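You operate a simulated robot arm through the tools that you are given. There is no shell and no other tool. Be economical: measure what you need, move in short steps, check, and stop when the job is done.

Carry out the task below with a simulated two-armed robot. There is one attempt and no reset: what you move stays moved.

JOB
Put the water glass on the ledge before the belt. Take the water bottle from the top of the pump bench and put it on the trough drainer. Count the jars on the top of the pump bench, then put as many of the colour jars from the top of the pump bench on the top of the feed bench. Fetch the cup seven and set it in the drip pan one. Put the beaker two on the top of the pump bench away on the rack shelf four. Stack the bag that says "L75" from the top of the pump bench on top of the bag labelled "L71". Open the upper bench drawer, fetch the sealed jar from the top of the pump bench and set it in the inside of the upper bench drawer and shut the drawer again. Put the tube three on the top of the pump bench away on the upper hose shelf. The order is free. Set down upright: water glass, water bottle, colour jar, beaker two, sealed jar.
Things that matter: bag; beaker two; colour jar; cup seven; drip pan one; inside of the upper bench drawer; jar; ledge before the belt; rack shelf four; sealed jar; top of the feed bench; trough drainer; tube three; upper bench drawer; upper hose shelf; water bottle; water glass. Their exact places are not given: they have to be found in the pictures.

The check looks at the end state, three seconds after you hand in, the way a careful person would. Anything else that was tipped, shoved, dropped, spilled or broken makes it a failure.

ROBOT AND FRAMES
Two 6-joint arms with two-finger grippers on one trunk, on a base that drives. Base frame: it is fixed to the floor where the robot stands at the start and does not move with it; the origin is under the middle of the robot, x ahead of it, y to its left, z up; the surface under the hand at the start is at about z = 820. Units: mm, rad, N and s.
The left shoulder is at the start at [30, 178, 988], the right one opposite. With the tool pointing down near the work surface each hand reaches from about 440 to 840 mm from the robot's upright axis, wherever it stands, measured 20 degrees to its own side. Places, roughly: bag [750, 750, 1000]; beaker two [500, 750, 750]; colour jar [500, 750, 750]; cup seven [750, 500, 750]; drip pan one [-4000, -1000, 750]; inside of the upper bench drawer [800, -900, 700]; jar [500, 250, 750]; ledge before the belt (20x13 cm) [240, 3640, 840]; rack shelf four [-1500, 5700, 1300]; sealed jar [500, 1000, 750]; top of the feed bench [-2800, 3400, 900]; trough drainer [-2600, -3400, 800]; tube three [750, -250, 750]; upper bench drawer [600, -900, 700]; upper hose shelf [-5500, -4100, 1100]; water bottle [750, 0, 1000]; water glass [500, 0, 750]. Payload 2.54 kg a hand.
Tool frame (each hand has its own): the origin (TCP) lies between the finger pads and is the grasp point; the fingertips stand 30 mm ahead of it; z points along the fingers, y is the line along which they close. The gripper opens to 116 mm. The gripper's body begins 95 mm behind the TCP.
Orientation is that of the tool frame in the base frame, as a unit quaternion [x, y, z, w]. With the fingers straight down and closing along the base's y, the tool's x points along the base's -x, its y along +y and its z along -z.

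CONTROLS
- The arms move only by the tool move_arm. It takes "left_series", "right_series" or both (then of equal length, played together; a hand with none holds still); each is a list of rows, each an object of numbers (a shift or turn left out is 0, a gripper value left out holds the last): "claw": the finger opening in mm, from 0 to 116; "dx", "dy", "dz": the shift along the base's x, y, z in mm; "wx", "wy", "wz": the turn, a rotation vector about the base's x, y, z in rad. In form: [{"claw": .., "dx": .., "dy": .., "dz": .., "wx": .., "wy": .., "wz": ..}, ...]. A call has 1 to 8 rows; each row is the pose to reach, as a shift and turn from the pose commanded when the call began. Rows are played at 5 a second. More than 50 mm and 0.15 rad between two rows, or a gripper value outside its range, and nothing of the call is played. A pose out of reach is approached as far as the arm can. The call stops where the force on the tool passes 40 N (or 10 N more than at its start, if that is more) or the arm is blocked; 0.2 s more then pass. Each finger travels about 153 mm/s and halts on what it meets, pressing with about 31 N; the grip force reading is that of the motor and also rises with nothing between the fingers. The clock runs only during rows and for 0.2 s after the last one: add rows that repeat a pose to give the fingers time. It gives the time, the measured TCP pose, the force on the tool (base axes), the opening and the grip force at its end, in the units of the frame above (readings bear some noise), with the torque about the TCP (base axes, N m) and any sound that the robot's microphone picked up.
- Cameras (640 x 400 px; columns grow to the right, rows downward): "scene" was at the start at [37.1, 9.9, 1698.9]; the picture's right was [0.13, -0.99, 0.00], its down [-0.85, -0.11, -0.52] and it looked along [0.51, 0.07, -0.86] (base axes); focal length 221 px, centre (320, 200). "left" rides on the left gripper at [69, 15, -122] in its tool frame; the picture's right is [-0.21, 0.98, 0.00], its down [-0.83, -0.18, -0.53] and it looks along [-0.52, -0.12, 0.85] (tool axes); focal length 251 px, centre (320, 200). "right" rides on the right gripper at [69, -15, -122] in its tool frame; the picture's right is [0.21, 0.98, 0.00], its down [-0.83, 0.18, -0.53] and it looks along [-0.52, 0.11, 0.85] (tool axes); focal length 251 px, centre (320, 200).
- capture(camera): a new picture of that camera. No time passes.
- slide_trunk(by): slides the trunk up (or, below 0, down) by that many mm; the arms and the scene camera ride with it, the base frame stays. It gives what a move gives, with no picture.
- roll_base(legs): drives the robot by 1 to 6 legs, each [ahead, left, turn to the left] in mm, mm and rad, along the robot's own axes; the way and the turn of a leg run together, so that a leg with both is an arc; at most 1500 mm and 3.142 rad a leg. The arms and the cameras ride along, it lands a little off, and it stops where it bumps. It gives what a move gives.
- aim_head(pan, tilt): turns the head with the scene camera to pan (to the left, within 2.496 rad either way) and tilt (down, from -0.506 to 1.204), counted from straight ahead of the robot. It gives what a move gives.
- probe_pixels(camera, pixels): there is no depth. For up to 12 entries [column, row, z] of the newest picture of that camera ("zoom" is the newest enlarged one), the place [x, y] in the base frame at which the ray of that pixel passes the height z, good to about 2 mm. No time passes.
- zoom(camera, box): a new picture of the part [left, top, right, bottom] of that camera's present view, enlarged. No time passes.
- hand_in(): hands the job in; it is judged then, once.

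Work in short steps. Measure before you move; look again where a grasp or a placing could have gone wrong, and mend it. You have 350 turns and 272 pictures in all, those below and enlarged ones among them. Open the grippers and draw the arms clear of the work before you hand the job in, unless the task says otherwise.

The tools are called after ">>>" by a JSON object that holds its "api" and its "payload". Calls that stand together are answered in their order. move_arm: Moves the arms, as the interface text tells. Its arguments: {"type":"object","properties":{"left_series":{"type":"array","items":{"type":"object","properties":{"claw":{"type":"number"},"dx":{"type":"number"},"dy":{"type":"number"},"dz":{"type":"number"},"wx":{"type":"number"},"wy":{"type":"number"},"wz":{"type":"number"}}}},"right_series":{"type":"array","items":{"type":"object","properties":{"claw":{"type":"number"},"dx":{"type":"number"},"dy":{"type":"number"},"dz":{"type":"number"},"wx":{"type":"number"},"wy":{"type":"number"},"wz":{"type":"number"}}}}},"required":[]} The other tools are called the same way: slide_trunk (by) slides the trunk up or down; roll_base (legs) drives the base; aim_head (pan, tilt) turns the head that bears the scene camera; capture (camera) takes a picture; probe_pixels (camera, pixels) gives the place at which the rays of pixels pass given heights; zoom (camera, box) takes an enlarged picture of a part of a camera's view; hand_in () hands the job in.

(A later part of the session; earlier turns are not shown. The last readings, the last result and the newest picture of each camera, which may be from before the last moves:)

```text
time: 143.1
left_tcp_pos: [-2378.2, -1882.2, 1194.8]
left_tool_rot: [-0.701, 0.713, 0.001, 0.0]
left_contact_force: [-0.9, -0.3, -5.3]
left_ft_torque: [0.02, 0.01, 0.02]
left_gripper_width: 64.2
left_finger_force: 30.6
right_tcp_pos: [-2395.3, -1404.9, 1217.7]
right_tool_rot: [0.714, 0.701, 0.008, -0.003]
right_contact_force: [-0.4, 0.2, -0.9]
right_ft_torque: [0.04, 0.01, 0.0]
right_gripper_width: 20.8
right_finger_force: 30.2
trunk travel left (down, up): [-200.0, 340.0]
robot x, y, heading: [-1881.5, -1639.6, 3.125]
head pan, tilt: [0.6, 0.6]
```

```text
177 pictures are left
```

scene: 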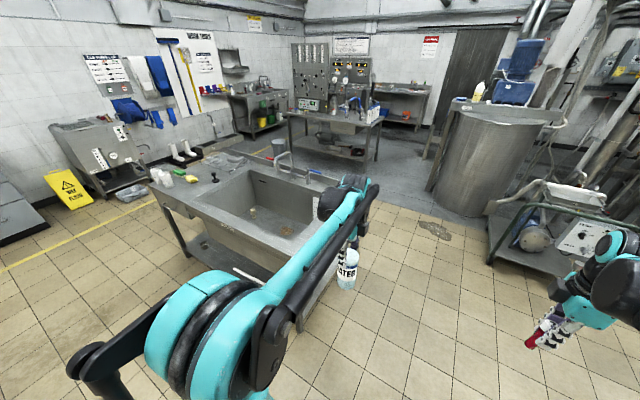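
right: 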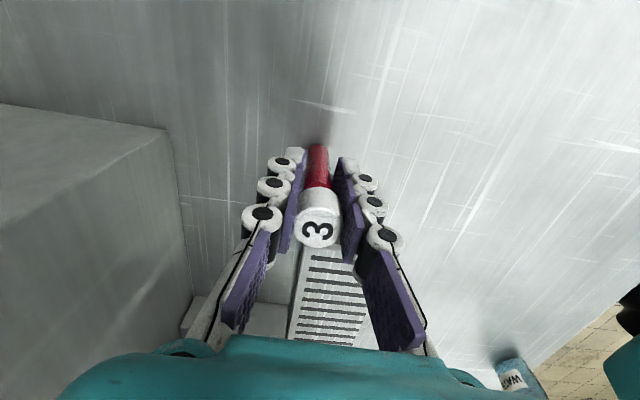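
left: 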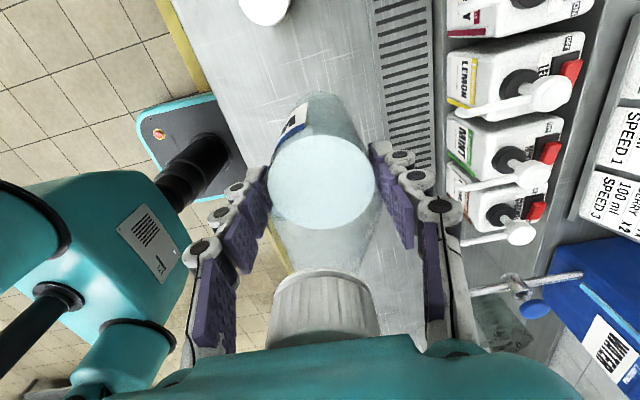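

I enlarge the drainer end.

>>> {"api": "zoom", "payload": {"camera": "scene", "box": [130, 130, 290, 230]}}

>>> {"api": "probe_pixels", "payload": {"camera": "scene", "pixels": [[150, 184, 870], [290, 268, 870], [222, 150, 870], [195, 195, 870], [245, 155, 870], [150, 184, 820], [290, 268, 820]]}}

```text
4.00 times, centred on (210, 180) of scene
```

zoom: 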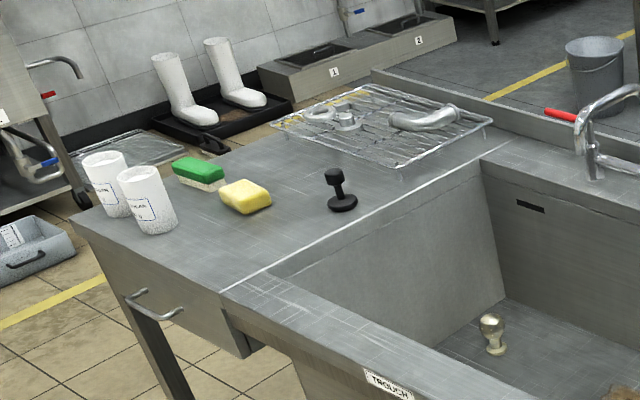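

```text
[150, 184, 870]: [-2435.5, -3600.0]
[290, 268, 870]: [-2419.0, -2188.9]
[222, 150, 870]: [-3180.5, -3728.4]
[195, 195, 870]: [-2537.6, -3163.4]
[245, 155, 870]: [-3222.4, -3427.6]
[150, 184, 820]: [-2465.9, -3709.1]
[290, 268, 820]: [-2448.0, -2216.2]
```

I continue left 1480 mm to stand before the drainer.

>>> {"api": "roll_base", "payload": {"legs": [[0, 1480, 0.014]]}}

>>> {"api": "aim_head", "payload": {"pan": 0.2, "tilt": 0.85}}

>>> {"api": "capture", "payload": {"camera": "scene"}}

>>> {"api": "capture", "payload": {"camera": "left"}}

```text
time: 150.3
left_tcp_pos: [-2391.7, -3335.4, 1196.5]
left_tool_rot: [-0.704, 0.71, 0.0, -0.001]
left_contact_force: [-1.0, 0.0, -4.8]
left_ft_torque: [0.01, -0.04, 0.0]
left_gripper_width: 63.9
left_finger_force: 30.7
right_tcp_pos: [-2414.0, -2857.5, 1217.2]
right_tool_rot: [0.709, 0.705, 0.008, -0.003]
right_contact_force: [-0.6, -0.6, -0.3]
right_ft_torque: [0.02, 0.03, 0.01]
right_gripper_width: 20.9
right_finger_force: 30.7
trunk travel left (down, up): [-200.0, 340.0]
robot x, y, heading: [-1893.9, -3089.9, 3.129]
head pan, tilt: [0.6, 0.6]
```

```text
time: 151.2
left_tcp_pos: [-2391.6, -3334.6, 1196.0]
left_tool_rot: [-0.705, 0.709, 0.0, 0.001]
left_contact_force: [0.4, -0.7, -6.5]
left_ft_torque: [-0.03, 0.02, -0.02]
left_gripper_width: 63.9
left_finger_force: 31.2
right_tcp_pos: [-2414.4, -2858.1, 1217.0]
right_tool_rot: [0.709, 0.705, 0.007, -0.004]
right_contact_force: [-0.1, -0.3, 1.3]
right_ft_torque: [-0.01, 0.03, 0.01]
right_gripper_width: 20.7
right_finger_force: 31.1
trunk travel left (down, up): [-200.0, 340.0]
robot x, y, heading: [-1898.9, -3090.3, 3.136]
head pan, tilt: [0.201, 0.85]
```

```text
175 pictures are left
```

scene: 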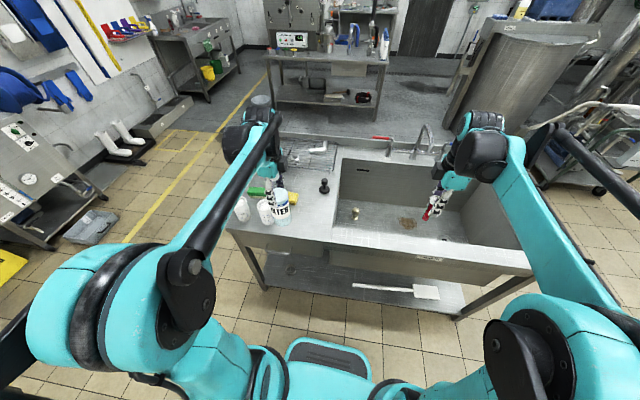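

```text
174 pictures are left
```

left: 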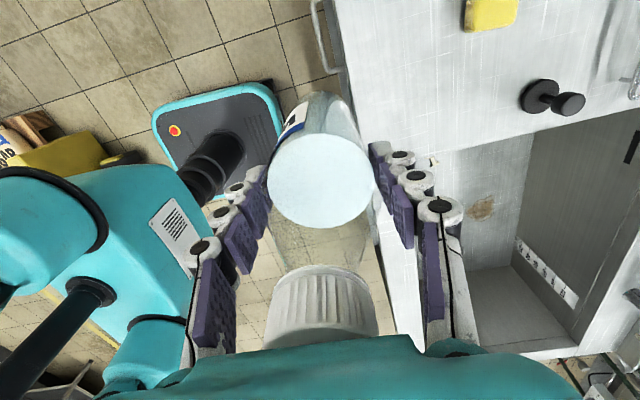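

I determine the drainer height by triangulating the black stopper's base (scene (324,190); left (541,97)).

>>> {"api": "zoom", "payload": {"camera": "scene", "box": [220, 130, 380, 260]}}

>>> {"api": "probe_pixels", "payload": {"camera": "scene", "pixels": [[324, 190, 800], [324, 190, 850], [324, 190, 900], [230, 228, 850], [335, 247, 850]]}}

>>> {"api": "probe_pixels", "payload": {"camera": "left", "pixels": [[541, 97, 800], [541, 97, 850], [541, 97, 900], [490, 20, 850], [400, 120, 850]]}}

```text
3.08 times, centred on (300, 195) of scene
```

zoom: 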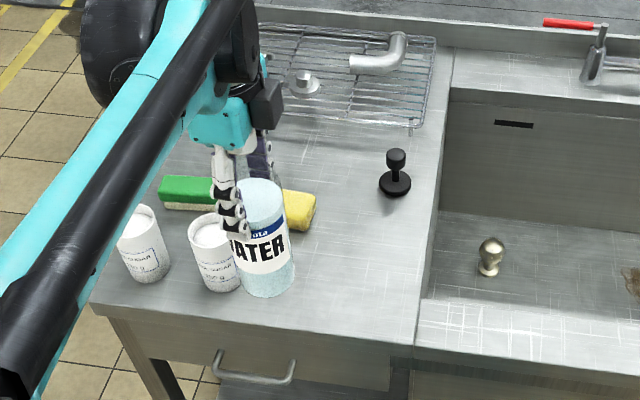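

```text
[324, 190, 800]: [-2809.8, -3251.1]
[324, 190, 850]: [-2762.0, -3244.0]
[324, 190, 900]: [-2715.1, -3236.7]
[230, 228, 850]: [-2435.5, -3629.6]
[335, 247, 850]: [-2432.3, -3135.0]
```

```text
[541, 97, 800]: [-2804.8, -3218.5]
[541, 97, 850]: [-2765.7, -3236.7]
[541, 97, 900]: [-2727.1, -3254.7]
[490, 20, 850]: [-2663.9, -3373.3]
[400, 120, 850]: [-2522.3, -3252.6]
```

Table top ≈ 853. I'll set the bottle at a clear spot (−2565, −3250): move over and lower to z≈1020.

>>> {"api": "move_arm", "payload": {"left_series": [{"dx": -44, "dy": 20}, {"dx": -88, "dy": 42}, {"dx": -132, "dy": 64}, {"dx": -174, "dy": 85}, {"dx": -174, "dy": 85, "dz": -50}, {"dx": -174, "dy": 85, "dz": -100}, {"dx": -174, "dy": 85, "dz": -150}, {"dx": -174, "dy": 85, "dz": -172}]}}

>>> {"api": "zoom", "payload": {"camera": "scene", "box": [220, 130, 380, 260]}}

>>> {"api": "capture", "payload": {"camera": "left"}}

```text
time: 153.0
left_tcp_pos: [-2567.4, -3249.3, 1023.3]
left_tool_rot: [-0.705, 0.709, 0.0, 0.0]
left_contact_force: [0.1, 0.1, -5.7]
left_ft_torque: [-0.01, 0.0, 0.01]
left_gripper_width: 63.9
left_finger_force: 30.6
right_tcp_pos: [-2416.4, -2857.5, 1217.8]
right_tool_rot: [0.709, 0.705, 0.007, -0.004]
right_contact_force: [-0.1, -0.1, -0.7]
right_ft_torque: [-0.02, -0.03, 0.02]
right_gripper_width: 21.0
right_finger_force: 31.5
trunk travel left (down, up): [-200.0, 340.0]
robot x, y, heading: [-1898.7, -3087.2, 3.136]
head pan, tilt: [0.201, 0.85]
```

```text
3.08 times, centred on (300, 195) of scene
```

zoom: 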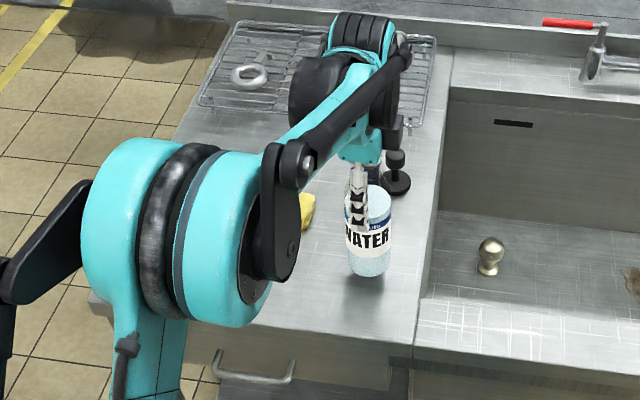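

```text
171 pictures are left
```

left: 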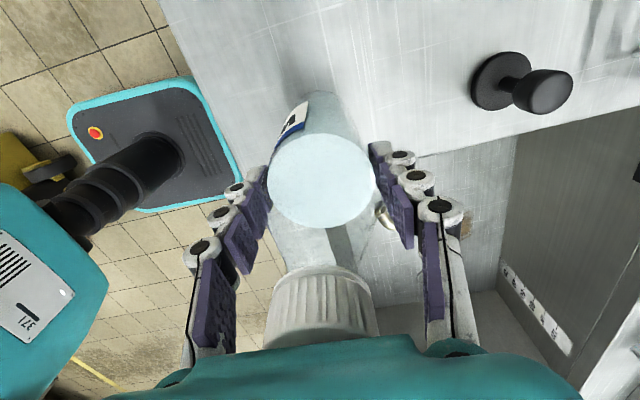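

Clear. Lower slowly to contact.

>>> {"api": "move_arm", "payload": {"left_series": [{"dz": -6}, {"dz": -12}, {"dz": -16}, {"dz": -19}, {"dz": -22}]}}

```text
time: 154.2
left_tcp_pos: [-2567.1, -3250.8, 1001.3]
left_tool_rot: [-0.705, 0.709, 0.001, 0.0]
left_contact_force: [-1.1, 0.0, -6.1]
left_ft_torque: [-0.02, 0.02, 0.01]
left_gripper_width: 63.9
left_finger_force: 30.8
right_tcp_pos: [-2415.6, -2856.8, 1217.3]
right_tool_rot: [0.709, 0.705, 0.007, -0.003]
right_contact_force: [0.2, 0.5, -0.3]
right_ft_torque: [0.0, -0.02, 0.01]
right_gripper_width: 20.8
right_finger_force: 30.7
trunk travel left (down, up): [-200.0, 340.0]
robot x, y, heading: [-1896.8, -3089.1, 3.133]
head pan, tilt: [0.201, 0.85]
```

>>> {"api": "move_arm", "payload": {"left_series": [{"dz": -2}, {"dz": -4}, {"dz": -6}, {"dz": -8}]}}

```text
time: 155.2
left_tcp_pos: [-2565.5, -3249.4, 997.0]
left_tool_rot: [-0.705, 0.709, 0.001, -0.001]
left_contact_force: [-9.3, -1.1, 24.0]
left_ft_torque: [0.03, 0.48, 0.0]
left_gripper_width: 64.5
left_finger_force: 30.9
right_tcp_pos: [-2414.2, -2857.2, 1218.7]
right_tool_rot: [0.71, 0.705, 0.008, -0.005]
right_contact_force: [-0.7, -0.6, -0.3]
right_ft_torque: [-0.01, 0.02, 0.0]
right_gripper_width: 20.6
right_finger_force: 30.9
trunk travel left (down, up): [-200.0, 340.0]
robot x, y, heading: [-1897.3, -3088.9, 3.136]
head pan, tilt: [0.201, 0.85]
```

Contact. Ease up 3 mm, release and rise above the cap.

>>> {"api": "move_arm", "payload": {"left_series": [{"dz": 3}, {"dz": 3, "claw": 72}, {"dz": 3, "claw": 95}, {"dz": 3, "claw": 95}, {"dz": 40}, {"dz": 85}, {"dz": 130}, {"dz": 175}]}}

>>> {"api": "zoom", "payload": {"camera": "scene", "box": [220, 130, 380, 260]}}

>>> {"api": "capture", "payload": {"camera": "left"}}

```text
time: 157.0
left_tcp_pos: [-2565.6, -3251.7, 1169.7]
left_tool_rot: [-0.705, 0.709, 0.0, -0.001]
left_contact_force: [0.1, 0.4, 0.3]
left_ft_torque: [-0.04, 0.02, -0.03]
left_gripper_width: 95.0
left_finger_force: 0.0
right_tcp_pos: [-2414.9, -2857.4, 1218.3]
right_tool_rot: [0.709, 0.705, 0.007, -0.004]
right_contact_force: [-0.2, -1.3, -0.4]
right_ft_torque: [0.0, 0.02, 0.0]
right_gripper_width: 20.7
right_finger_force: 30.8
trunk travel left (down, up): [-200.0, 340.0]
robot x, y, heading: [-1896.1, -3090.4, 3.135]
head pan, tilt: [0.201, 0.85]
```

```text
3.08 times, centred on (300, 195) of scene
```

zoom: 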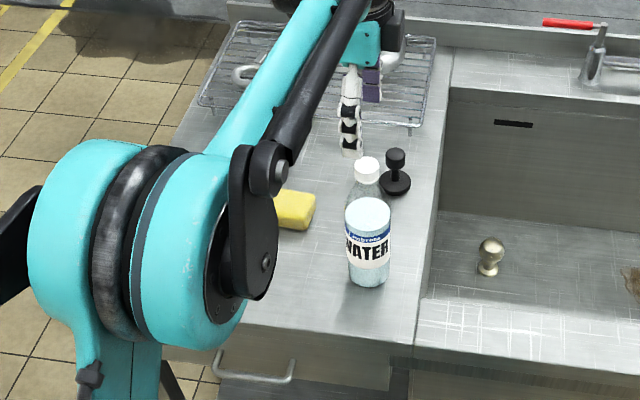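

```text
169 pictures are left
```

left: 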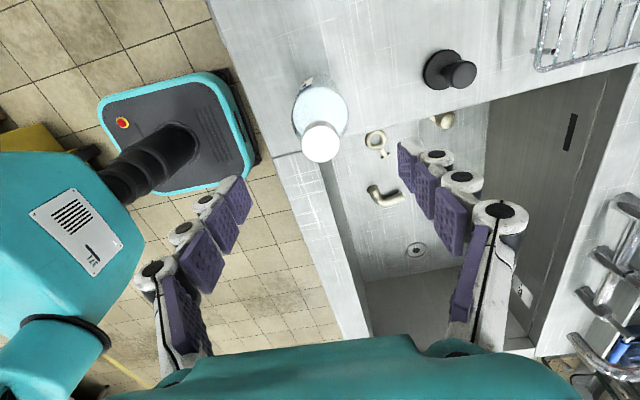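

I check where the wire rack lies relative to the given rough place.

>>> {"api": "probe_pixels", "payload": {"camera": "zoom", "pixels": [[195, 100, 870], [235, 25, 870], [435, 45, 870], [415, 125, 870], [228, 8, 900], [450, 48, 853]]}}

```text
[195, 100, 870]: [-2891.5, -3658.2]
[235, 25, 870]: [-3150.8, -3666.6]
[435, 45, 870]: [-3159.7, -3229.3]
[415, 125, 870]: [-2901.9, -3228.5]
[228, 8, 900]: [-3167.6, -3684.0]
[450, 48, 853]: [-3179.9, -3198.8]
```

Bottle spot is the free front part matching the given place. Now the tube: tuck the left arm and look toward the hose shelf.

>>> {"api": "move_arm", "payload": {"left_series": [{"dx": 45, "dy": -10, "dz": 30}, {"dx": 90, "dy": -20, "dz": 30}, {"dx": 130, "dy": -30, "dz": 30}, {"dx": 170, "dy": -60, "dz": 30}]}}

>>> {"api": "aim_head", "payload": {"pan": 0.27, "tilt": 0.25}}

>>> {"api": "capture", "payload": {"camera": "scene"}}

>>> {"api": "zoom", "payload": {"camera": "scene", "box": [220, 100, 420, 240]}}

```text
refused: row 1 steps farther than a row can; nothing moved
```

```text
time: 158.0
left_tcp_pos: [-2564.8, -3251.2, 1167.9]
left_tool_rot: [-0.705, 0.709, -0.001, 0.0]
left_contact_force: [-0.5, -0.1, -1.2]
left_ft_torque: [-0.01, -0.04, -0.02]
left_gripper_width: 95.1
left_finger_force: 0.1
right_tcp_pos: [-2416.7, -2856.2, 1217.9]
right_tool_rot: [0.71, 0.705, 0.007, -0.004]
right_contact_force: [-0.4, 0.7, 0.2]
right_ft_torque: [0.0, 0.04, 0.02]
right_gripper_width: 20.7
right_finger_force: 31.2
trunk travel left (down, up): [-200.0, 340.0]
robot x, y, heading: [-1895.6, -3089.6, 3.132]
head pan, tilt: [0.271, 0.25]
```

```text
168 pictures are left
```

scene: 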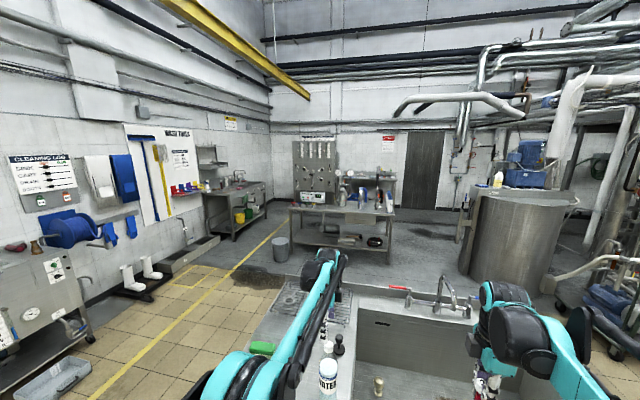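

```text
2.86 times, centred on (320, 170) of scene
```

zoom: 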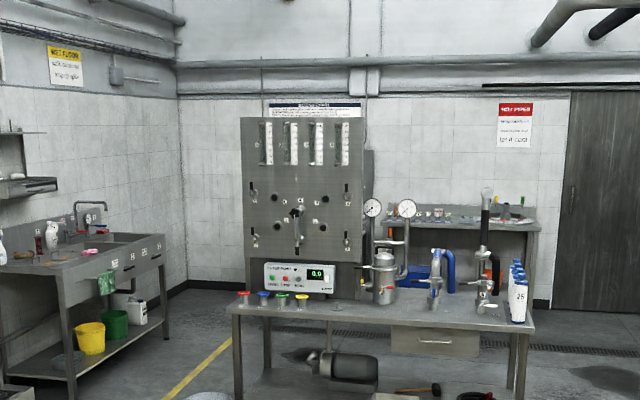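

>>> {"api": "probe_pixels", "payload": {"camera": "scene", "pixels": [[295, 258, 0], [388, 262, 0], [291, 210, 900], [391, 213, 900], [320, 180, 1100], [305, 205, 900], [345, 178, 1000], [375, 175, 1000], [208, 236, 0], [265, 214, 0]]}}

>>> {"api": "zoom", "payload": {"camera": "scene", "box": [280, 130, 400, 220]}}

```text
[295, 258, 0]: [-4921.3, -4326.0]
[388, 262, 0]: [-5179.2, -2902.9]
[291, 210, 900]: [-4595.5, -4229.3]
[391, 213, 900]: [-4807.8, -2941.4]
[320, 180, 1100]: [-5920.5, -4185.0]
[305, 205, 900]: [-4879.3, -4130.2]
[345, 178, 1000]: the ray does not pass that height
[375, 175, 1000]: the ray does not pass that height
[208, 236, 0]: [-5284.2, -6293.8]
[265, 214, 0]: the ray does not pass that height
```

```text
4.44 times, centred on (340, 175) of scene
```

zoom: 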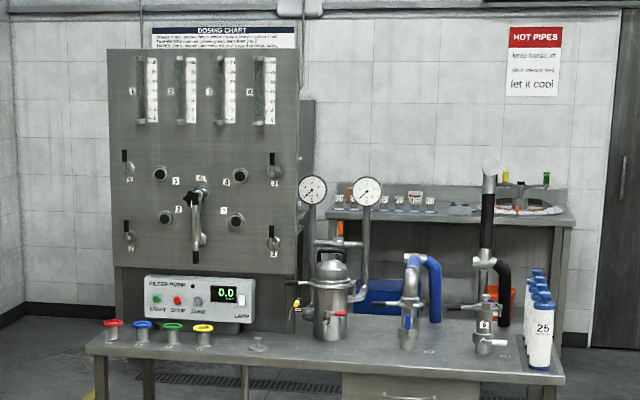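

I tuck the left arm (shorter rows), then back off and sidestep left to y≈−4300 to view behind.

>>> {"api": "move_arm", "payload": {"left_series": [{"dx": 35, "dy": -10, "dz": 15}, {"dx": 75, "dy": -20, "dz": 30}, {"dx": 115, "dy": -40, "dz": 30}, {"dx": 150, "dy": -60, "dz": 30}]}}

>>> {"api": "roll_base", "payload": {"legs": [[120, 0, 0]]}}

```text
time: 159.0
left_tcp_pos: [-2414.3, -3310.5, 1198.4]
left_tool_rot: [-0.705, 0.71, 0.001, -0.001]
left_contact_force: [0.9, 0.6, -0.5]
left_ft_torque: [0.02, 0.04, 0.01]
left_gripper_width: 95.0
left_finger_force: 0.0
right_tcp_pos: [-2413.8, -2857.0, 1218.5]
right_tool_rot: [0.709, 0.705, 0.007, -0.004]
right_contact_force: [-0.2, -0.5, -0.2]
right_ft_torque: [-0.01, 0.03, -0.01]
right_gripper_width: 20.6
right_finger_force: 30.9
trunk travel left (down, up): [-200.0, 340.0]
robot x, y, heading: [-1898.7, -3088.8, 3.136]
head pan, tilt: [0.271, 0.25]
```

```text
time: 160.2
left_tcp_pos: [-2535.6, -3311.0, 1198.8]
left_tool_rot: [-0.705, 0.709, 0.001, 0.0]
left_contact_force: [-0.5, -0.6, 0.2]
left_ft_torque: [0.01, -0.03, 0.04]
left_gripper_width: 94.9
left_finger_force: 0.1
right_tcp_pos: [-2535.5, -2858.5, 1217.8]
right_tool_rot: [0.709, 0.705, 0.008, -0.003]
right_contact_force: [-1.0, -1.1, -0.6]
right_ft_torque: [0.02, -0.03, -0.02]
right_gripper_width: 21.0
right_finger_force: 30.5
trunk travel left (down, up): [-200.0, 340.0]
robot x, y, heading: [-2015.4, -3088.2, 3.137]
head pan, tilt: [0.271, 0.25]
```

That went ahead rather than back; hands are above everything. I back off 300 mm, then sidestep left.

>>> {"api": "roll_base", "payload": {"legs": [[-300, 0, 0], [0, 1150, 0]]}}

>>> {"api": "aim_head", "payload": {"pan": 0.0, "tilt": 0.3}}

>>> {"api": "capture", "payload": {"camera": "scene"}}

```text
time: 167.7
left_tcp_pos: [-2220.2, -4456.9, 1198.2]
left_tool_rot: [0.71, -0.704, 0.0, 0.0]
left_contact_force: [-0.3, -0.3, 0.2]
left_ft_torque: [0.03, 0.04, 0.0]
left_gripper_width: 95.2
left_finger_force: 0.0
right_tcp_pos: [-2226.4, -4005.4, 1216.6]
right_tool_rot: [0.705, 0.709, 0.007, -0.005]
right_contact_force: [0.1, 1.1, -0.4]
right_ft_torque: [-0.01, 0.0, 0.0]
right_gripper_width: 21.0
right_finger_force: 30.4
trunk travel left (down, up): [-200.0, 340.0]
robot x, y, heading: [-1702.6, -4232.7, -3.136]
head pan, tilt: [0.271, 0.25]
```

```text
time: 168.5
left_tcp_pos: [-2221.2, -4457.0, 1197.1]
left_tool_rot: [0.71, -0.705, 0.0, 0.001]
left_contact_force: [0.0, 0.7, -0.6]
left_ft_torque: [0.04, 0.02, -0.01]
left_gripper_width: 95.0
left_finger_force: 0.0
right_tcp_pos: [-2226.5, -4003.9, 1217.5]
right_tool_rot: [0.705, 0.709, 0.007, -0.004]
right_contact_force: [0.4, -1.2, -0.6]
right_ft_torque: [0.0, -0.01, -0.02]
right_gripper_width: 20.6
right_finger_force: 31.2
trunk travel left (down, up): [-200.0, 340.0]
robot x, y, heading: [-1704.5, -4232.3, -3.134]
head pan, tilt: [0.0, 0.3]
```

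```text
165 pictures are left
```

scene: 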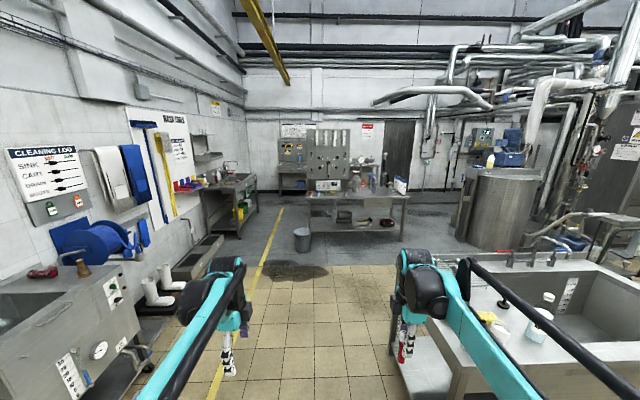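

>>> {"api": "probe_pixels", "payload": {"camera": "scene", "pixels": [[125, 262, 900], [140, 340, 300], [170, 305, 50], [222, 237, 300], [303, 250, 0], [300, 198, 900], [310, 227, 0], [405, 236, 0]]}}

>>> {"api": "zoom", "payload": {"camera": "scene", "box": [260, 110, 420, 260]}}

```text
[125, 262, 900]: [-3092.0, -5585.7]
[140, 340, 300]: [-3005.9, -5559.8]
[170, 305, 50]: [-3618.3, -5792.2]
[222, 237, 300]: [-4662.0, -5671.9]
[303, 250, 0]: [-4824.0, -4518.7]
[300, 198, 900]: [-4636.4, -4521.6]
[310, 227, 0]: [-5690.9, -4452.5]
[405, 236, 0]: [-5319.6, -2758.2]
```

```text
2.67 times, centred on (340, 185) of scene
```

zoom: 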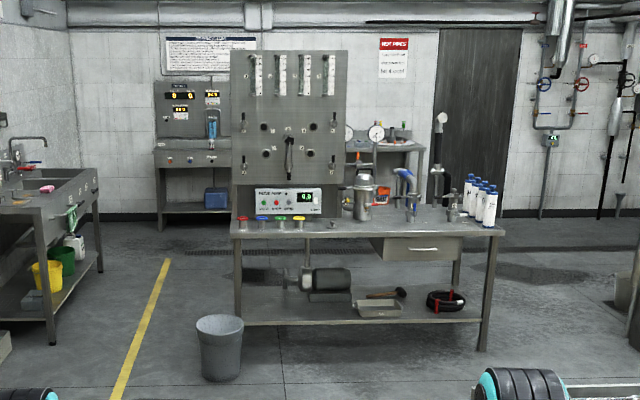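

I drive ahead along the aisle to see the panel's side and rear.

>>> {"api": "roll_base", "payload": {"legs": [[1500, 250, 0], [1000, 500, 0]]}}

>>> {"api": "aim_head", "payload": {"pan": -0.4, "tilt": 0.35}}

>>> {"api": "capture", "payload": {"camera": "scene"}}

```text
refused: leg 1 is longer than a leg can be; nothing moved
```

```text
time: 169.4
left_tcp_pos: [-2221.2, -4457.3, 1198.2]
left_tool_rot: [0.709, -0.705, 0.0, 0.0]
left_contact_force: [-0.9, 0.1, -0.6]
left_ft_torque: [-0.01, 0.0, -0.01]
left_gripper_width: 95.0
left_finger_force: 0.1
right_tcp_pos: [-2225.6, -4004.1, 1217.8]
right_tool_rot: [0.704, 0.71, 0.007, -0.004]
right_contact_force: [-0.1, 0.2, 1.1]
right_ft_torque: [0.05, -0.02, -0.05]
right_gripper_width: 21.1
right_finger_force: 30.6
trunk travel left (down, up): [-200.0, 340.0]
robot x, y, heading: [-1705.5, -4230.0, -3.136]
head pan, tilt: [-0.4, 0.351]
```

```text
163 pictures are left
```

scene: 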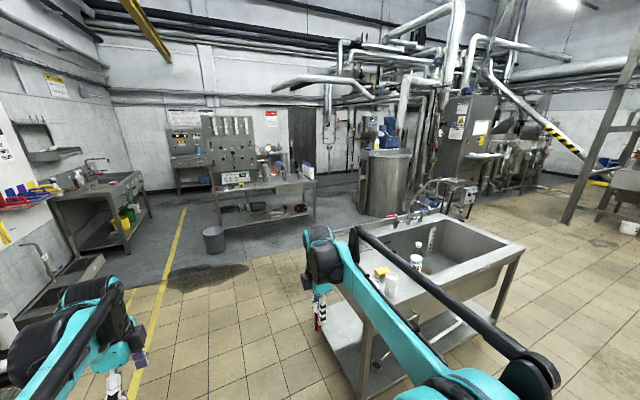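

>>> {"api": "roll_base", "payload": {"legs": [[1400, 250, 0], [1000, 500, 0]]}}

>>> {"api": "aim_head", "payload": {"pan": -0.5, "tilt": 0.4}}

>>> {"api": "capture", "payload": {"camera": "scene"}}

```text
time: 181.8
left_tcp_pos: [-4638.5, -5151.0, 1199.0]
left_tool_rot: [-0.698, 0.716, 0.0, 0.0]
left_contact_force: [0.2, 0.1, -0.3]
left_ft_torque: [0.01, 0.02, 0.03]
left_gripper_width: 95.0
left_finger_force: 0.0
right_tcp_pos: [-4629.3, -4697.5, 1216.9]
right_tool_rot: [0.716, 0.698, 0.007, -0.003]
right_contact_force: [-0.4, 0.2, -0.2]
right_ft_torque: [0.01, 0.0, 0.02]
right_gripper_width: 20.7
right_finger_force: 31.1
trunk travel left (down, up): [-200.0, 340.0]
robot x, y, heading: [-4117.3, -4941.4, 3.114]
head pan, tilt: [-0.4, 0.351]
```

```text
time: 182.4
left_tcp_pos: [-4640.3, -5151.0, 1198.6]
left_tool_rot: [-0.698, 0.716, -0.001, -0.001]
left_contact_force: [-0.2, 0.1, 0.9]
left_ft_torque: [0.03, 0.01, 0.0]
left_gripper_width: 94.9
left_finger_force: 0.0
right_tcp_pos: [-4630.0, -4697.9, 1217.2]
right_tool_rot: [0.716, 0.698, 0.007, -0.005]
right_contact_force: [-0.3, 0.5, -0.7]
right_ft_torque: [-0.05, 0.02, 0.02]
right_gripper_width: 20.8
right_finger_force: 30.9
trunk travel left (down, up): [-200.0, 340.0]
robot x, y, heading: [-4119.9, -4938.8, 3.116]
head pan, tilt: [-0.499, 0.4]
```

```text
162 pictures are left
```

scene: 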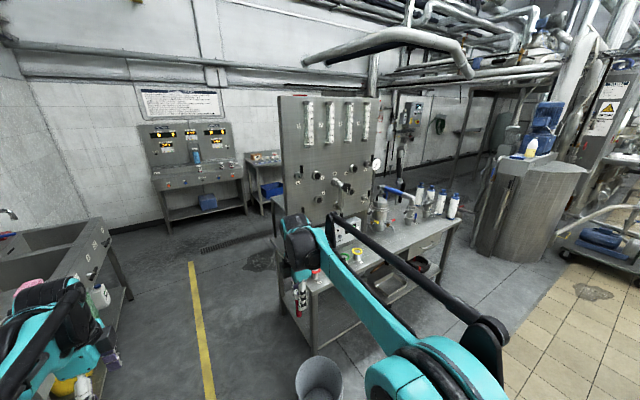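

The given place is at the panel; its shelves must be on the rear. I drive past to look at its back side.

>>> {"api": "roll_base", "payload": {"legs": [[1200, 0, 0.02], [700, 0, 0]]}}

>>> {"api": "aim_head", "payload": {"pan": -1.6, "tilt": 0.4}}

>>> {"api": "capture", "payload": {"camera": "scene"}}

```text
time: 191.9
left_tcp_pos: [-6521.8, -5139.7, 1199.3]
left_tool_rot: [0.708, -0.707, -0.001, 0.0]
left_contact_force: [-0.2, -0.6, 0.0]
left_ft_torque: [0.02, -0.06, 0.02]
left_gripper_width: 95.0
left_finger_force: 0.1
right_tcp_pos: [-6524.4, -4684.5, 1218.9]
right_tool_rot: [0.707, 0.708, 0.008, -0.003]
right_contact_force: [0.3, 0.4, -0.5]
right_ft_torque: [0.01, -0.01, -0.01]
right_gripper_width: 20.6
right_finger_force: 31.1
trunk travel left (down, up): [-200.0, 340.0]
robot x, y, heading: [-6003.3, -4912.8, 3.144]
head pan, tilt: [-0.499, 0.4]
```

```text
time: 193.2
left_tcp_pos: [-6521.9, -5138.3, 1197.9]
left_tool_rot: [-0.706, 0.708, -0.001, 0.0]
left_contact_force: [0.3, 1.0, 0.1]
left_ft_torque: [0.02, 0.0, -0.04]
left_gripper_width: 95.1
left_finger_force: 0.1
right_tcp_pos: [-6524.5, -4686.2, 1217.8]
right_tool_rot: [0.708, 0.706, 0.006, -0.005]
right_contact_force: [0.6, -0.7, 0.4]
right_ft_torque: [0.04, -0.01, 0.0]
right_gripper_width: 21.0
right_finger_force: 31.0
trunk travel left (down, up): [-200.0, 340.0]
robot x, y, heading: [-6000.9, -4917.4, 3.14]
head pan, tilt: [-1.6, 0.4]
```

```text
161 pictures are left
```

scene: 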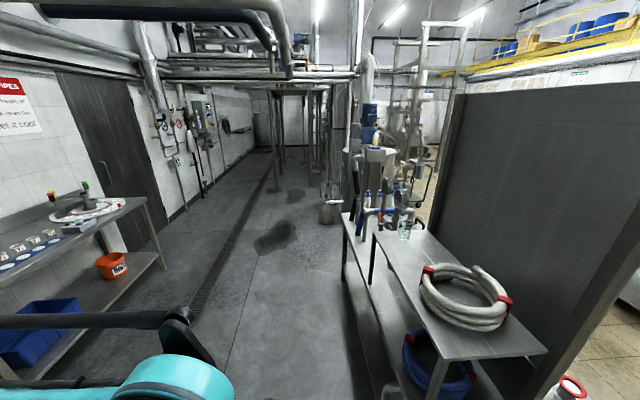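

There it is: a shelf behind the panel with a coiled hose. I probe its corners and enlarge.

>>> {"api": "zoom", "payload": {"camera": "scene", "box": [340, 180, 560, 380]}}

>>> {"api": "probe_pixels", "payload": {"camera": "scene", "pixels": [[548, 352, 1100], [440, 362, 1100], [374, 236, 1100], [415, 230, 1100], [420, 290, 1100], [410, 262, 1100], [400, 250, 1100], [548, 352, 1050], [374, 236, 1050]]}}

```text
2.00 times, centred on (450, 280) of scene
```

zoom: 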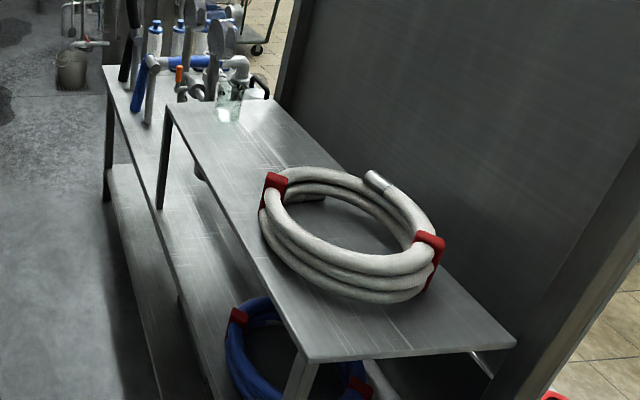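

```text
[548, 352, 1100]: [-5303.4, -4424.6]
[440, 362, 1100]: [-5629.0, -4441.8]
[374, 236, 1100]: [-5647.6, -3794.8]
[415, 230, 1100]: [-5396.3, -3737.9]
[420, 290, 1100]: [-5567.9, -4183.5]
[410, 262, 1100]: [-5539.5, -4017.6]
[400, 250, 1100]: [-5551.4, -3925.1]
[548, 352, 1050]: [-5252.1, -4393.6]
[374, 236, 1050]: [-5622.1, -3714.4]
```

>>> {"api": "probe_pixels", "payload": {"camera": "scene", "pixels": [[147, 199, 900], [165, 268, 0], [85, 318, 0], [345, 215, 850], [348, 282, 0], [370, 245, 1100], [405, 232, 1100], [120, 300, 300], [0, 285, 900]]}}

```text
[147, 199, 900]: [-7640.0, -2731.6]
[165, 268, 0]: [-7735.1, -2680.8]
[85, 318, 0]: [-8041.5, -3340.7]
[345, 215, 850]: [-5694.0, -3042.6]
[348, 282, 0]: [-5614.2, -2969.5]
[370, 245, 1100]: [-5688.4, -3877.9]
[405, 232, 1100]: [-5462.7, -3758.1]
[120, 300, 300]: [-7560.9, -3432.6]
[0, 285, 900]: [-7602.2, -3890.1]
```

Corridor is clear (x −5700…−7600). I drive ahead 400, turn around to face +x, sidestep left to y≈−3750.

>>> {"api": "roll_base", "payload": {"legs": [[420, 0, 0], [0, 0, 3.14], [0, 1165, 0]]}}

>>> {"api": "aim_head", "payload": {"pan": -0.2, "tilt": 0.6}}

>>> {"api": "capture", "payload": {"camera": "scene"}}

```text
time: 208.8
left_tcp_pos: [-5986.0, -3496.1, 1198.2]
left_tool_rot: [0.687, 0.727, 0.0, 0.0]
left_contact_force: [-0.3, -0.7, 0.6]
left_ft_torque: [0.02, 0.0, 0.0]
left_gripper_width: 94.9
left_finger_force: 0.0
right_tcp_pos: [-5957.9, -3947.4, 1217.0]
right_tool_rot: [0.726, -0.687, 0.005, 0.007]
right_contact_force: [-0.3, -0.5, 0.0]
right_ft_torque: [-0.04, -0.02, -0.01]
right_gripper_width: 20.7
right_finger_force: 31.2
trunk travel left (down, up): [-200.0, 340.0]
robot x, y, heading: [-6491.0, -3748.7, 0.052]
head pan, tilt: [-1.6, 0.4]
```

```text
time: 210.3
left_tcp_pos: [-5986.2, -3496.9, 1198.0]
left_tool_rot: [0.687, 0.726, 0.0, 0.0]
left_contact_force: [0.1, -0.7, 0.1]
left_ft_torque: [0.03, -0.01, 0.02]
left_gripper_width: 95.0
left_finger_force: 0.1
right_tcp_pos: [-5957.5, -3948.3, 1217.5]
right_tool_rot: [0.726, -0.688, 0.005, 0.007]
right_contact_force: [-0.3, 0.2, -0.3]
right_ft_torque: [-0.01, 0.0, -0.01]
right_gripper_width: 20.9
right_finger_force: 31.1
trunk travel left (down, up): [-200.0, 340.0]
robot x, y, heading: [-6490.3, -3748.0, 0.056]
head pan, tilt: [-0.201, 0.6]
```

```text
159 pictures are left
```

scene: 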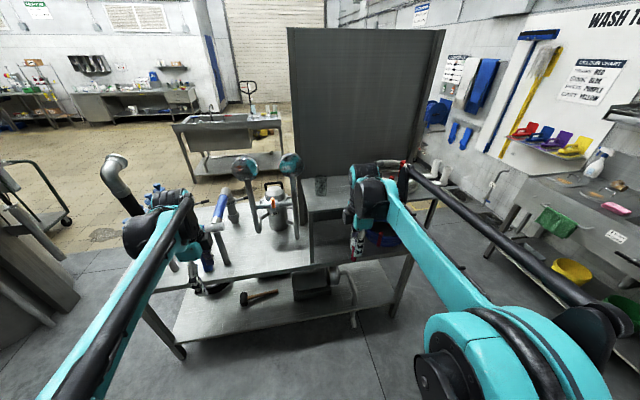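

I raise the trunk 100 mm for reach, drive ahead ~190 mm while straightening, with the left hand drawn back a little.

>>> {"api": "slide_trunk", "payload": {"by": 100}}

>>> {"api": "move_arm", "payload": {"left_series": [{"dx": -30, "dz": 30}]}}

>>> {"api": "roll_base", "payload": {"legs": [[180, 0, -0.054]]}}

>>> {"api": "capture", "payload": {"camera": "right"}}

>>> {"api": "capture", "payload": {"camera": "scene"}}

```text
time: 211.7
left_tcp_pos: [-5985.5, -3496.6, 1297.9]
left_tool_rot: [0.687, 0.727, 0.0, 0.0]
left_contact_force: [0.3, -0.3, -1.2]
left_ft_torque: [-0.02, -0.01, 0.04]
left_gripper_width: 94.9
left_finger_force: 0.1
right_tcp_pos: [-5958.9, -3947.6, 1317.5]
right_tool_rot: [0.727, -0.687, 0.004, 0.006]
right_contact_force: [0.3, -0.2, -1.1]
right_ft_torque: [-0.04, -0.02, 0.03]
right_gripper_width: 20.9
right_finger_force: 30.7
trunk travel left (down, up): [-300.0, 240.0]
robot x, y, heading: [-6491.8, -3751.1, 0.058]
head pan, tilt: [-0.201, 0.6]
```

```text
time: 212.1
left_tcp_pos: [-6020.1, -3495.9, 1330.6]
left_tool_rot: [0.687, 0.727, 0.001, 0.001]
left_contact_force: [-0.8, -1.2, 0.3]
left_ft_torque: [0.0, -0.1, 0.03]
left_gripper_width: 95.1
left_finger_force: 0.1
right_tcp_pos: [-5962.2, -3947.9, 1318.1]
right_tool_rot: [0.726, -0.687, 0.004, 0.007]
right_contact_force: [-0.9, -0.8, 0.1]
right_ft_torque: [-0.01, -0.14, 0.01]
right_gripper_width: 20.7
right_finger_force: 31.0
trunk travel left (down, up): [-300.0, 240.0]
robot x, y, heading: [-6490.2, -3750.5, 0.056]
head pan, tilt: [-0.201, 0.6]
```

```text
time: 213.6
left_tcp_pos: [-5822.4, -3515.5, 1330.7]
left_tool_rot: [0.706, 0.708, 0.001, 0.0]
left_contact_force: [1.3, -0.6, 0.5]
left_ft_torque: [-0.03, 0.04, -0.02]
left_gripper_width: 95.0
left_finger_force: 0.1
right_tcp_pos: [-5787.8, -3971.4, 1317.7]
right_tool_rot: [0.708, -0.706, 0.004, 0.008]
right_contact_force: [-0.5, -0.3, 0.2]
right_ft_torque: [-0.01, -0.01, -0.01]
right_gripper_width: 20.8
right_finger_force: 30.6
trunk travel left (down, up): [-300.0, 240.0]
robot x, y, heading: [-6308.1, -3738.8, 0.001]
head pan, tilt: [-0.201, 0.6]
```

```text
158 pictures are left
```

right: 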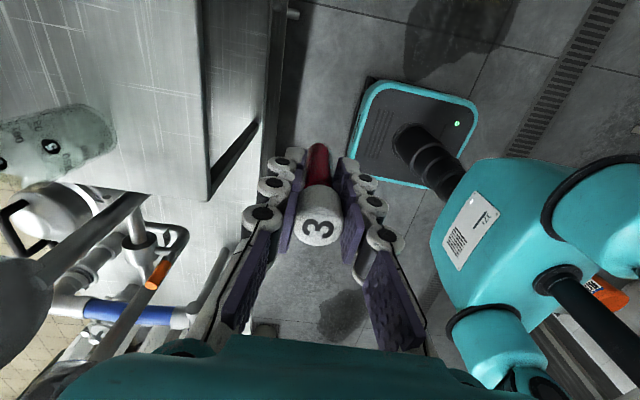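

```text
157 pictures are left
```

scene: 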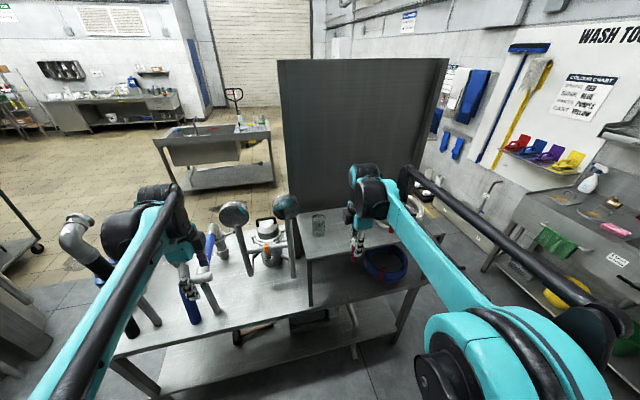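

>>> {"api": "zoom", "payload": {"camera": "scene", "box": [270, 190, 430, 320]}}

>>> {"api": "probe_pixels", "payload": {"camera": "right", "pixels": [[208, 200, 1000], [208, 200, 1050], [208, 200, 1100], [110, 190, 1050], [110, 190, 1100]]}}

```text
3.08 times, centred on (350, 255) of scene
```

zoom: 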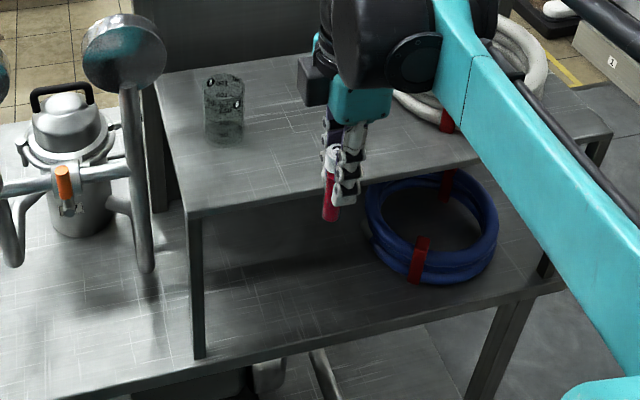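

```text
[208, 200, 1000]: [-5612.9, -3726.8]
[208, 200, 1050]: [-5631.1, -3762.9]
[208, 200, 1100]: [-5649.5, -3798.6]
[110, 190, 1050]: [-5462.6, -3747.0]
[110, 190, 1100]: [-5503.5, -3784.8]
```

>>> {"api": "probe_pixels", "payload": {"camera": "zoom", "pixels": [[189, 215, 1000], [189, 215, 1050], [189, 215, 1100], [157, 75, 1100], [224, 140, 1100], [330, 130, 1100], [300, 150, 1100]]}}

```text
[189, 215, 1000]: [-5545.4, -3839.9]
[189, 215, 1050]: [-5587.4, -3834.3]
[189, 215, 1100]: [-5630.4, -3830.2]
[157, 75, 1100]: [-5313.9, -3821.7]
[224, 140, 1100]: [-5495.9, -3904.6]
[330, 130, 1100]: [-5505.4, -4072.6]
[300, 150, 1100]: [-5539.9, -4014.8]
```

Triangulated: shelf top z≈1140, front edge x≈−5665. I move the tube to (−5605, −4020) at z 1250.

>>> {"api": "move_arm", "payload": {"right_series": [{"dx": 45, "dy": -12, "dz": -5}, {"dx": 90, "dy": -25, "dz": -15}, {"dx": 135, "dy": -37, "dz": -30}, {"dx": 180, "dy": -49, "dz": -45}, {"dx": 182, "dy": -49, "dz": -70}]}}

>>> {"api": "zoom", "payload": {"camera": "scene", "box": [270, 190, 430, 320]}}

>>> {"api": "capture", "payload": {"camera": "right"}}

```text
time: 214.8
left_tcp_pos: [-5824.6, -3515.4, 1330.4]
left_tool_rot: [0.706, 0.708, 0.0, 0.001]
left_contact_force: [-1.0, -0.6, 0.5]
left_ft_torque: [-0.01, -0.05, 0.01]
left_gripper_width: 95.3
left_finger_force: 0.1
right_tcp_pos: [-5608.2, -4019.7, 1248.6]
right_tool_rot: [0.708, -0.706, 0.005, 0.006]
right_contact_force: [-0.8, -0.1, 0.0]
right_ft_torque: [-0.02, -0.04, -0.04]
right_gripper_width: 20.8
right_finger_force: 31.2
trunk travel left (down, up): [-300.0, 240.0]
robot x, y, heading: [-6311.0, -3740.4, 0.003]
head pan, tilt: [-0.201, 0.6]
```

```text
3.08 times, centred on (350, 255) of scene
```

zoom: 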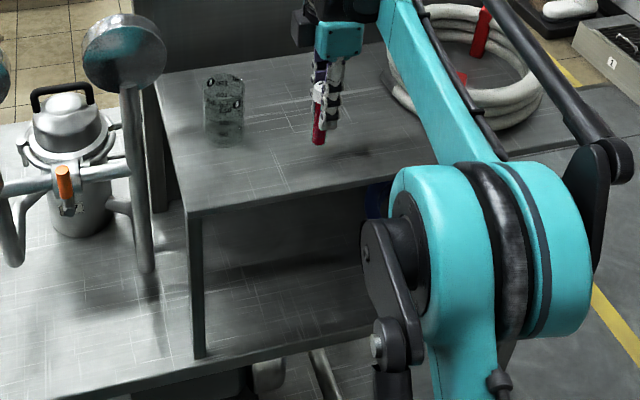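

```text
154 pictures are left
```

right: 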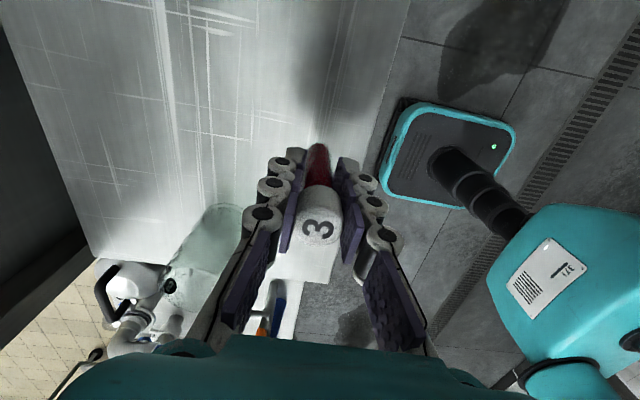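

Over the shelf, clear of jar and hose. Lower slowly to contact.

>>> {"api": "move_arm", "payload": {"right_series": [{"dz": -10}, {"dz": -20}, {"dz": -26}, {"dz": -30}, {"dz": -34}]}}

```text
time: 216.0
left_tcp_pos: [-5823.6, -3514.8, 1328.9]
left_tool_rot: [0.706, 0.708, 0.001, 0.001]
left_contact_force: [-0.3, 0.2, 0.4]
left_ft_torque: [0.01, -0.01, 0.01]
left_gripper_width: 95.3
left_finger_force: 0.1
right_tcp_pos: [-5607.3, -4018.8, 1213.8]
right_tool_rot: [0.708, -0.706, 0.004, 0.006]
right_contact_force: [2.1, -0.8, 9.5]
right_ft_torque: [-0.06, -0.18, 0.0]
right_gripper_width: 21.0
right_finger_force: 30.5
trunk travel left (down, up): [-300.0, 240.0]
robot x, y, heading: [-6312.0, -3746.6, 0.001]
head pan, tilt: [-0.201, 0.6]
```

Contact. Ease 1 mm and open gently.

>>> {"api": "move_arm", "payload": {"right_series": [{"dz": 1}, {"dz": 1, "claw": 24}, {"dz": 1, "claw": 32}, {"dz": 1, "claw": 50}, {"dz": 1, "claw": 50}]}}

>>> {"api": "zoom", "payload": {"camera": "scene", "box": [310, 200, 390, 260]}}

>>> {"api": "capture", "payload": {"camera": "right"}}

```text
time: 217.2
left_tcp_pos: [-5822.9, -3514.9, 1329.5]
left_tool_rot: [0.706, 0.708, 0.0, 0.0]
left_contact_force: [-0.1, -0.4, 0.5]
left_ft_torque: [0.01, 0.02, -0.03]
left_gripper_width: 94.9
left_finger_force: 0.0
right_tcp_pos: [-5607.4, -4018.8, 1214.2]
right_tool_rot: [0.709, -0.705, 0.004, 0.007]
right_contact_force: [0.9, -0.2, -0.1]
right_ft_torque: [0.03, -0.01, -0.01]
right_gripper_width: 49.8
right_finger_force: 0.0
trunk travel left (down, up): [-300.0, 240.0]
robot x, y, heading: [-6310.1, -3742.6, 0.005]
head pan, tilt: [-0.201, 0.6]
```

```text
6.67 times, centred on (350, 230) of scene
```

zoom: 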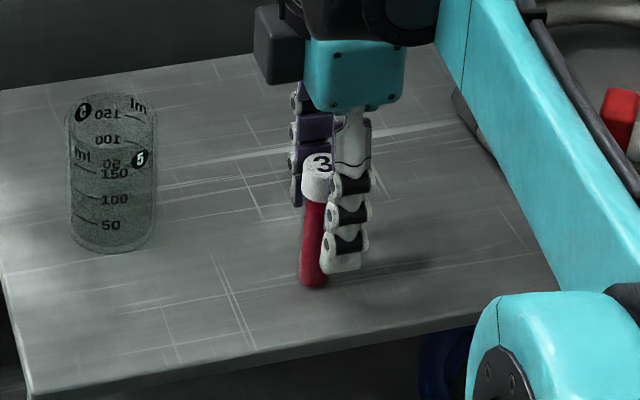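

```text
152 pictures are left
```

right: 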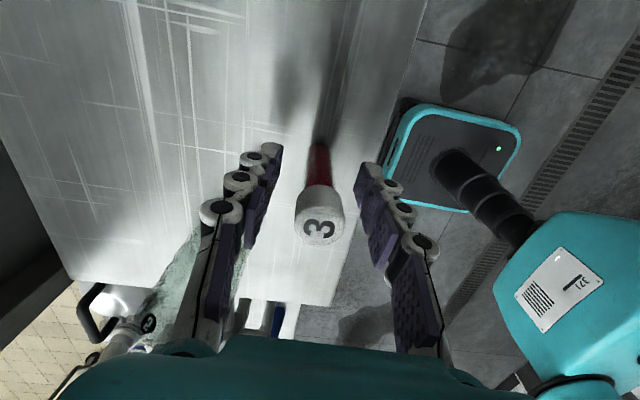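

Tube stands upright. Raise the hand, then drive away.

>>> {"api": "move_arm", "payload": {"right_series": [{"dz": 30}, {"dz": 70}, {"dz": 110}, {"dz": 140, "dx": -20}, {"dz": 140, "dx": -65}, {"dz": 140, "dx": -110}, {"dz": 140, "dx": -155}, {"dz": 140, "dx": -190}]}}

>>> {"api": "roll_base", "payload": {"legs": [[-120, 0, 0]]}}

>>> {"api": "zoom", "payload": {"camera": "scene", "box": [270, 190, 430, 320]}}

```text
time: 219.0
left_tcp_pos: [-5824.0, -3514.4, 1331.2]
left_tool_rot: [0.706, 0.709, 0.001, 0.0]
left_contact_force: [-0.2, -0.2, 0.7]
left_ft_torque: [0.01, -0.04, -0.01]
left_gripper_width: 95.1
left_finger_force: 0.1
right_tcp_pos: [-5799.1, -4019.3, 1355.4]
right_tool_rot: [0.708, -0.706, 0.005, 0.008]
right_contact_force: [-0.2, -0.1, 0.2]
right_ft_torque: [0.03, -0.04, -0.03]
right_gripper_width: 49.8
right_finger_force: 0.0
trunk travel left (down, up): [-300.0, 240.0]
robot x, y, heading: [-6305.3, -3740.4, 0.007]
head pan, tilt: [-0.201, 0.6]
```

```text
time: 220.2
left_tcp_pos: [-5942.2, -3515.1, 1329.7]
left_tool_rot: [0.706, 0.708, -0.001, 0.0]
left_contact_force: [0.2, 1.2, -1.1]
left_ft_torque: [-0.01, 0.02, 0.03]
left_gripper_width: 95.4
left_finger_force: 0.0
right_tcp_pos: [-5916.2, -4020.5, 1355.6]
right_tool_rot: [0.708, -0.706, 0.004, 0.007]
right_contact_force: [-0.8, 0.5, 0.6]
right_ft_torque: [-0.02, 0.02, 0.02]
right_gripper_width: 50.1
right_finger_force: 0.1
trunk travel left (down, up): [-300.0, 240.0]
robot x, y, heading: [-6431.0, -3743.1, 0.005]
head pan, tilt: [-0.201, 0.6]
```

```text
3.08 times, centred on (350, 255) of scene
```

zoom: 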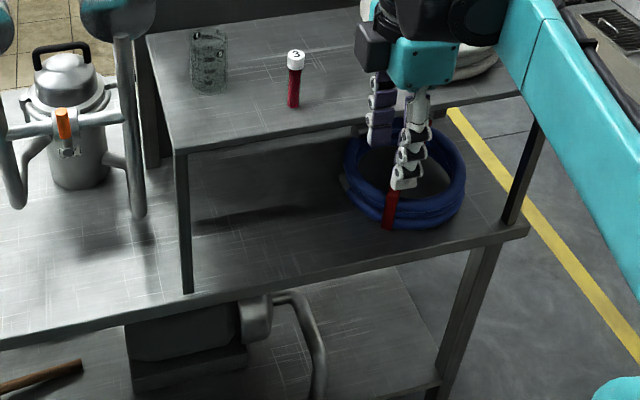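

Tube three is placed. I drive back along the same route with the robot turned round (driving backwards).

>>> {"api": "roll_base", "payload": {"legs": [[0, -1190, -0.005], [0, 0, 3.14], [-1450, 0, 0], [-1450, 0, 0], [-1400, -400, 0], [-280, -280, 0]]}}

>>> {"api": "slide_trunk", "payload": {"by": -100}}

```text
time: 256.0
left_tcp_pos: [-2312.8, -4641.9, 1329.8]
left_tool_rot: [-0.688, 0.726, 0.001, 0.001]
left_contact_force: [-0.1, -0.1, 0.6]
left_ft_torque: [0.03, 0.01, 0.02]
left_gripper_width: 95.2
left_finger_force: 0.1
right_tcp_pos: [-2309.6, -4137.1, 1355.5]
right_tool_rot: [0.726, 0.688, 0.008, -0.004]
right_contact_force: [-0.4, 0.9, 0.4]
right_ft_torque: [-0.01, 0.0, -0.03]
right_gripper_width: 50.1
right_finger_force: 0.0
trunk travel left (down, up): [-300.0, 240.0]
robot x, y, heading: [-1815.1, -4443.2, 3.091]
head pan, tilt: [-0.201, 0.6]
```

```text
time: 257.3
left_tcp_pos: [-2312.6, -4641.3, 1228.3]
left_tool_rot: [-0.688, 0.726, 0.001, 0.0]
left_contact_force: [-0.2, 0.2, -0.1]
left_ft_torque: [-0.02, -0.04, 0.03]
left_gripper_width: 94.8
left_finger_force: 0.0
right_tcp_pos: [-2308.5, -4136.9, 1255.9]
right_tool_rot: [0.726, 0.688, 0.007, -0.003]
right_contact_force: [-0.6, 1.4, 1.2]
right_ft_torque: [0.01, -0.02, -0.02]
right_gripper_width: 50.1
right_finger_force: 0.0
trunk travel left (down, up): [-200.0, 340.0]
robot x, y, heading: [-1812.4, -4443.7, 3.092]
head pan, tilt: [-0.201, 0.6]
```

Straighten and sidestep toward +y along the trough; then view the pump cart.

>>> {"api": "roll_base", "payload": {"legs": [[0, 0, 0.05], [0, -1480, 0], [0, -1480, 0]]}}

>>> {"api": "aim_head", "payload": {"pan": -0.2, "tilt": 0.45}}

>>> {"api": "capture", "payload": {"camera": "scene"}}

```text
time: 272.1
left_tcp_pos: [-2284.0, -1688.7, 1230.0]
left_tool_rot: [0.711, -0.703, 0.0, 0.0]
left_contact_force: [-0.3, -0.1, 0.7]
left_ft_torque: [0.02, 0.04, -0.03]
left_gripper_width: 95.1
left_finger_force: 0.1
right_tcp_pos: [-2315.7, -1184.1, 1255.0]
right_tool_rot: [0.702, 0.712, 0.007, -0.003]
right_contact_force: [-0.5, 0.6, 0.5]
right_ft_torque: [-0.03, 0.03, 0.0]
right_gripper_width: 49.8
right_finger_force: 0.0
trunk travel left (down, up): [-200.0, 340.0]
robot x, y, heading: [-1800.0, -1455.9, -3.124]
head pan, tilt: [-0.201, 0.6]
```

```text
time: 272.8
left_tcp_pos: [-2284.9, -1689.0, 1230.3]
left_tool_rot: [0.711, -0.703, -0.001, 0.0]
left_contact_force: [-0.9, 0.3, -0.5]
left_ft_torque: [0.0, 0.02, 0.0]
left_gripper_width: 95.0
left_finger_force: 0.0
right_tcp_pos: [-2315.4, -1185.2, 1255.8]
right_tool_rot: [0.702, 0.712, 0.006, -0.005]
right_contact_force: [0.9, 0.1, 0.1]
right_ft_torque: [0.01, 0.02, -0.03]
right_gripper_width: 50.2
right_finger_force: 0.1
trunk travel left (down, up): [-200.0, 340.0]
robot x, y, heading: [-1800.7, -1457.0, -3.131]
head pan, tilt: [-0.201, 0.45]
```

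```text
150 pictures are left
```

scene: 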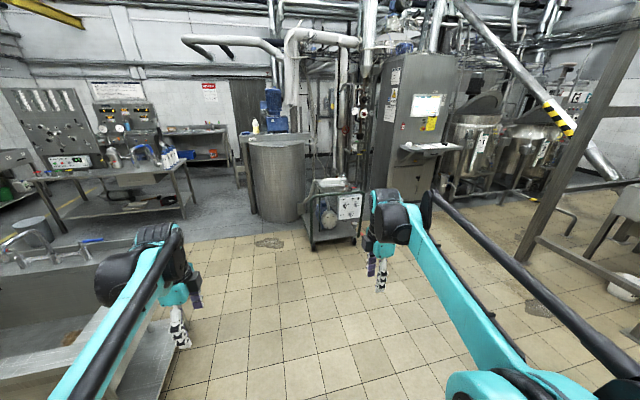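

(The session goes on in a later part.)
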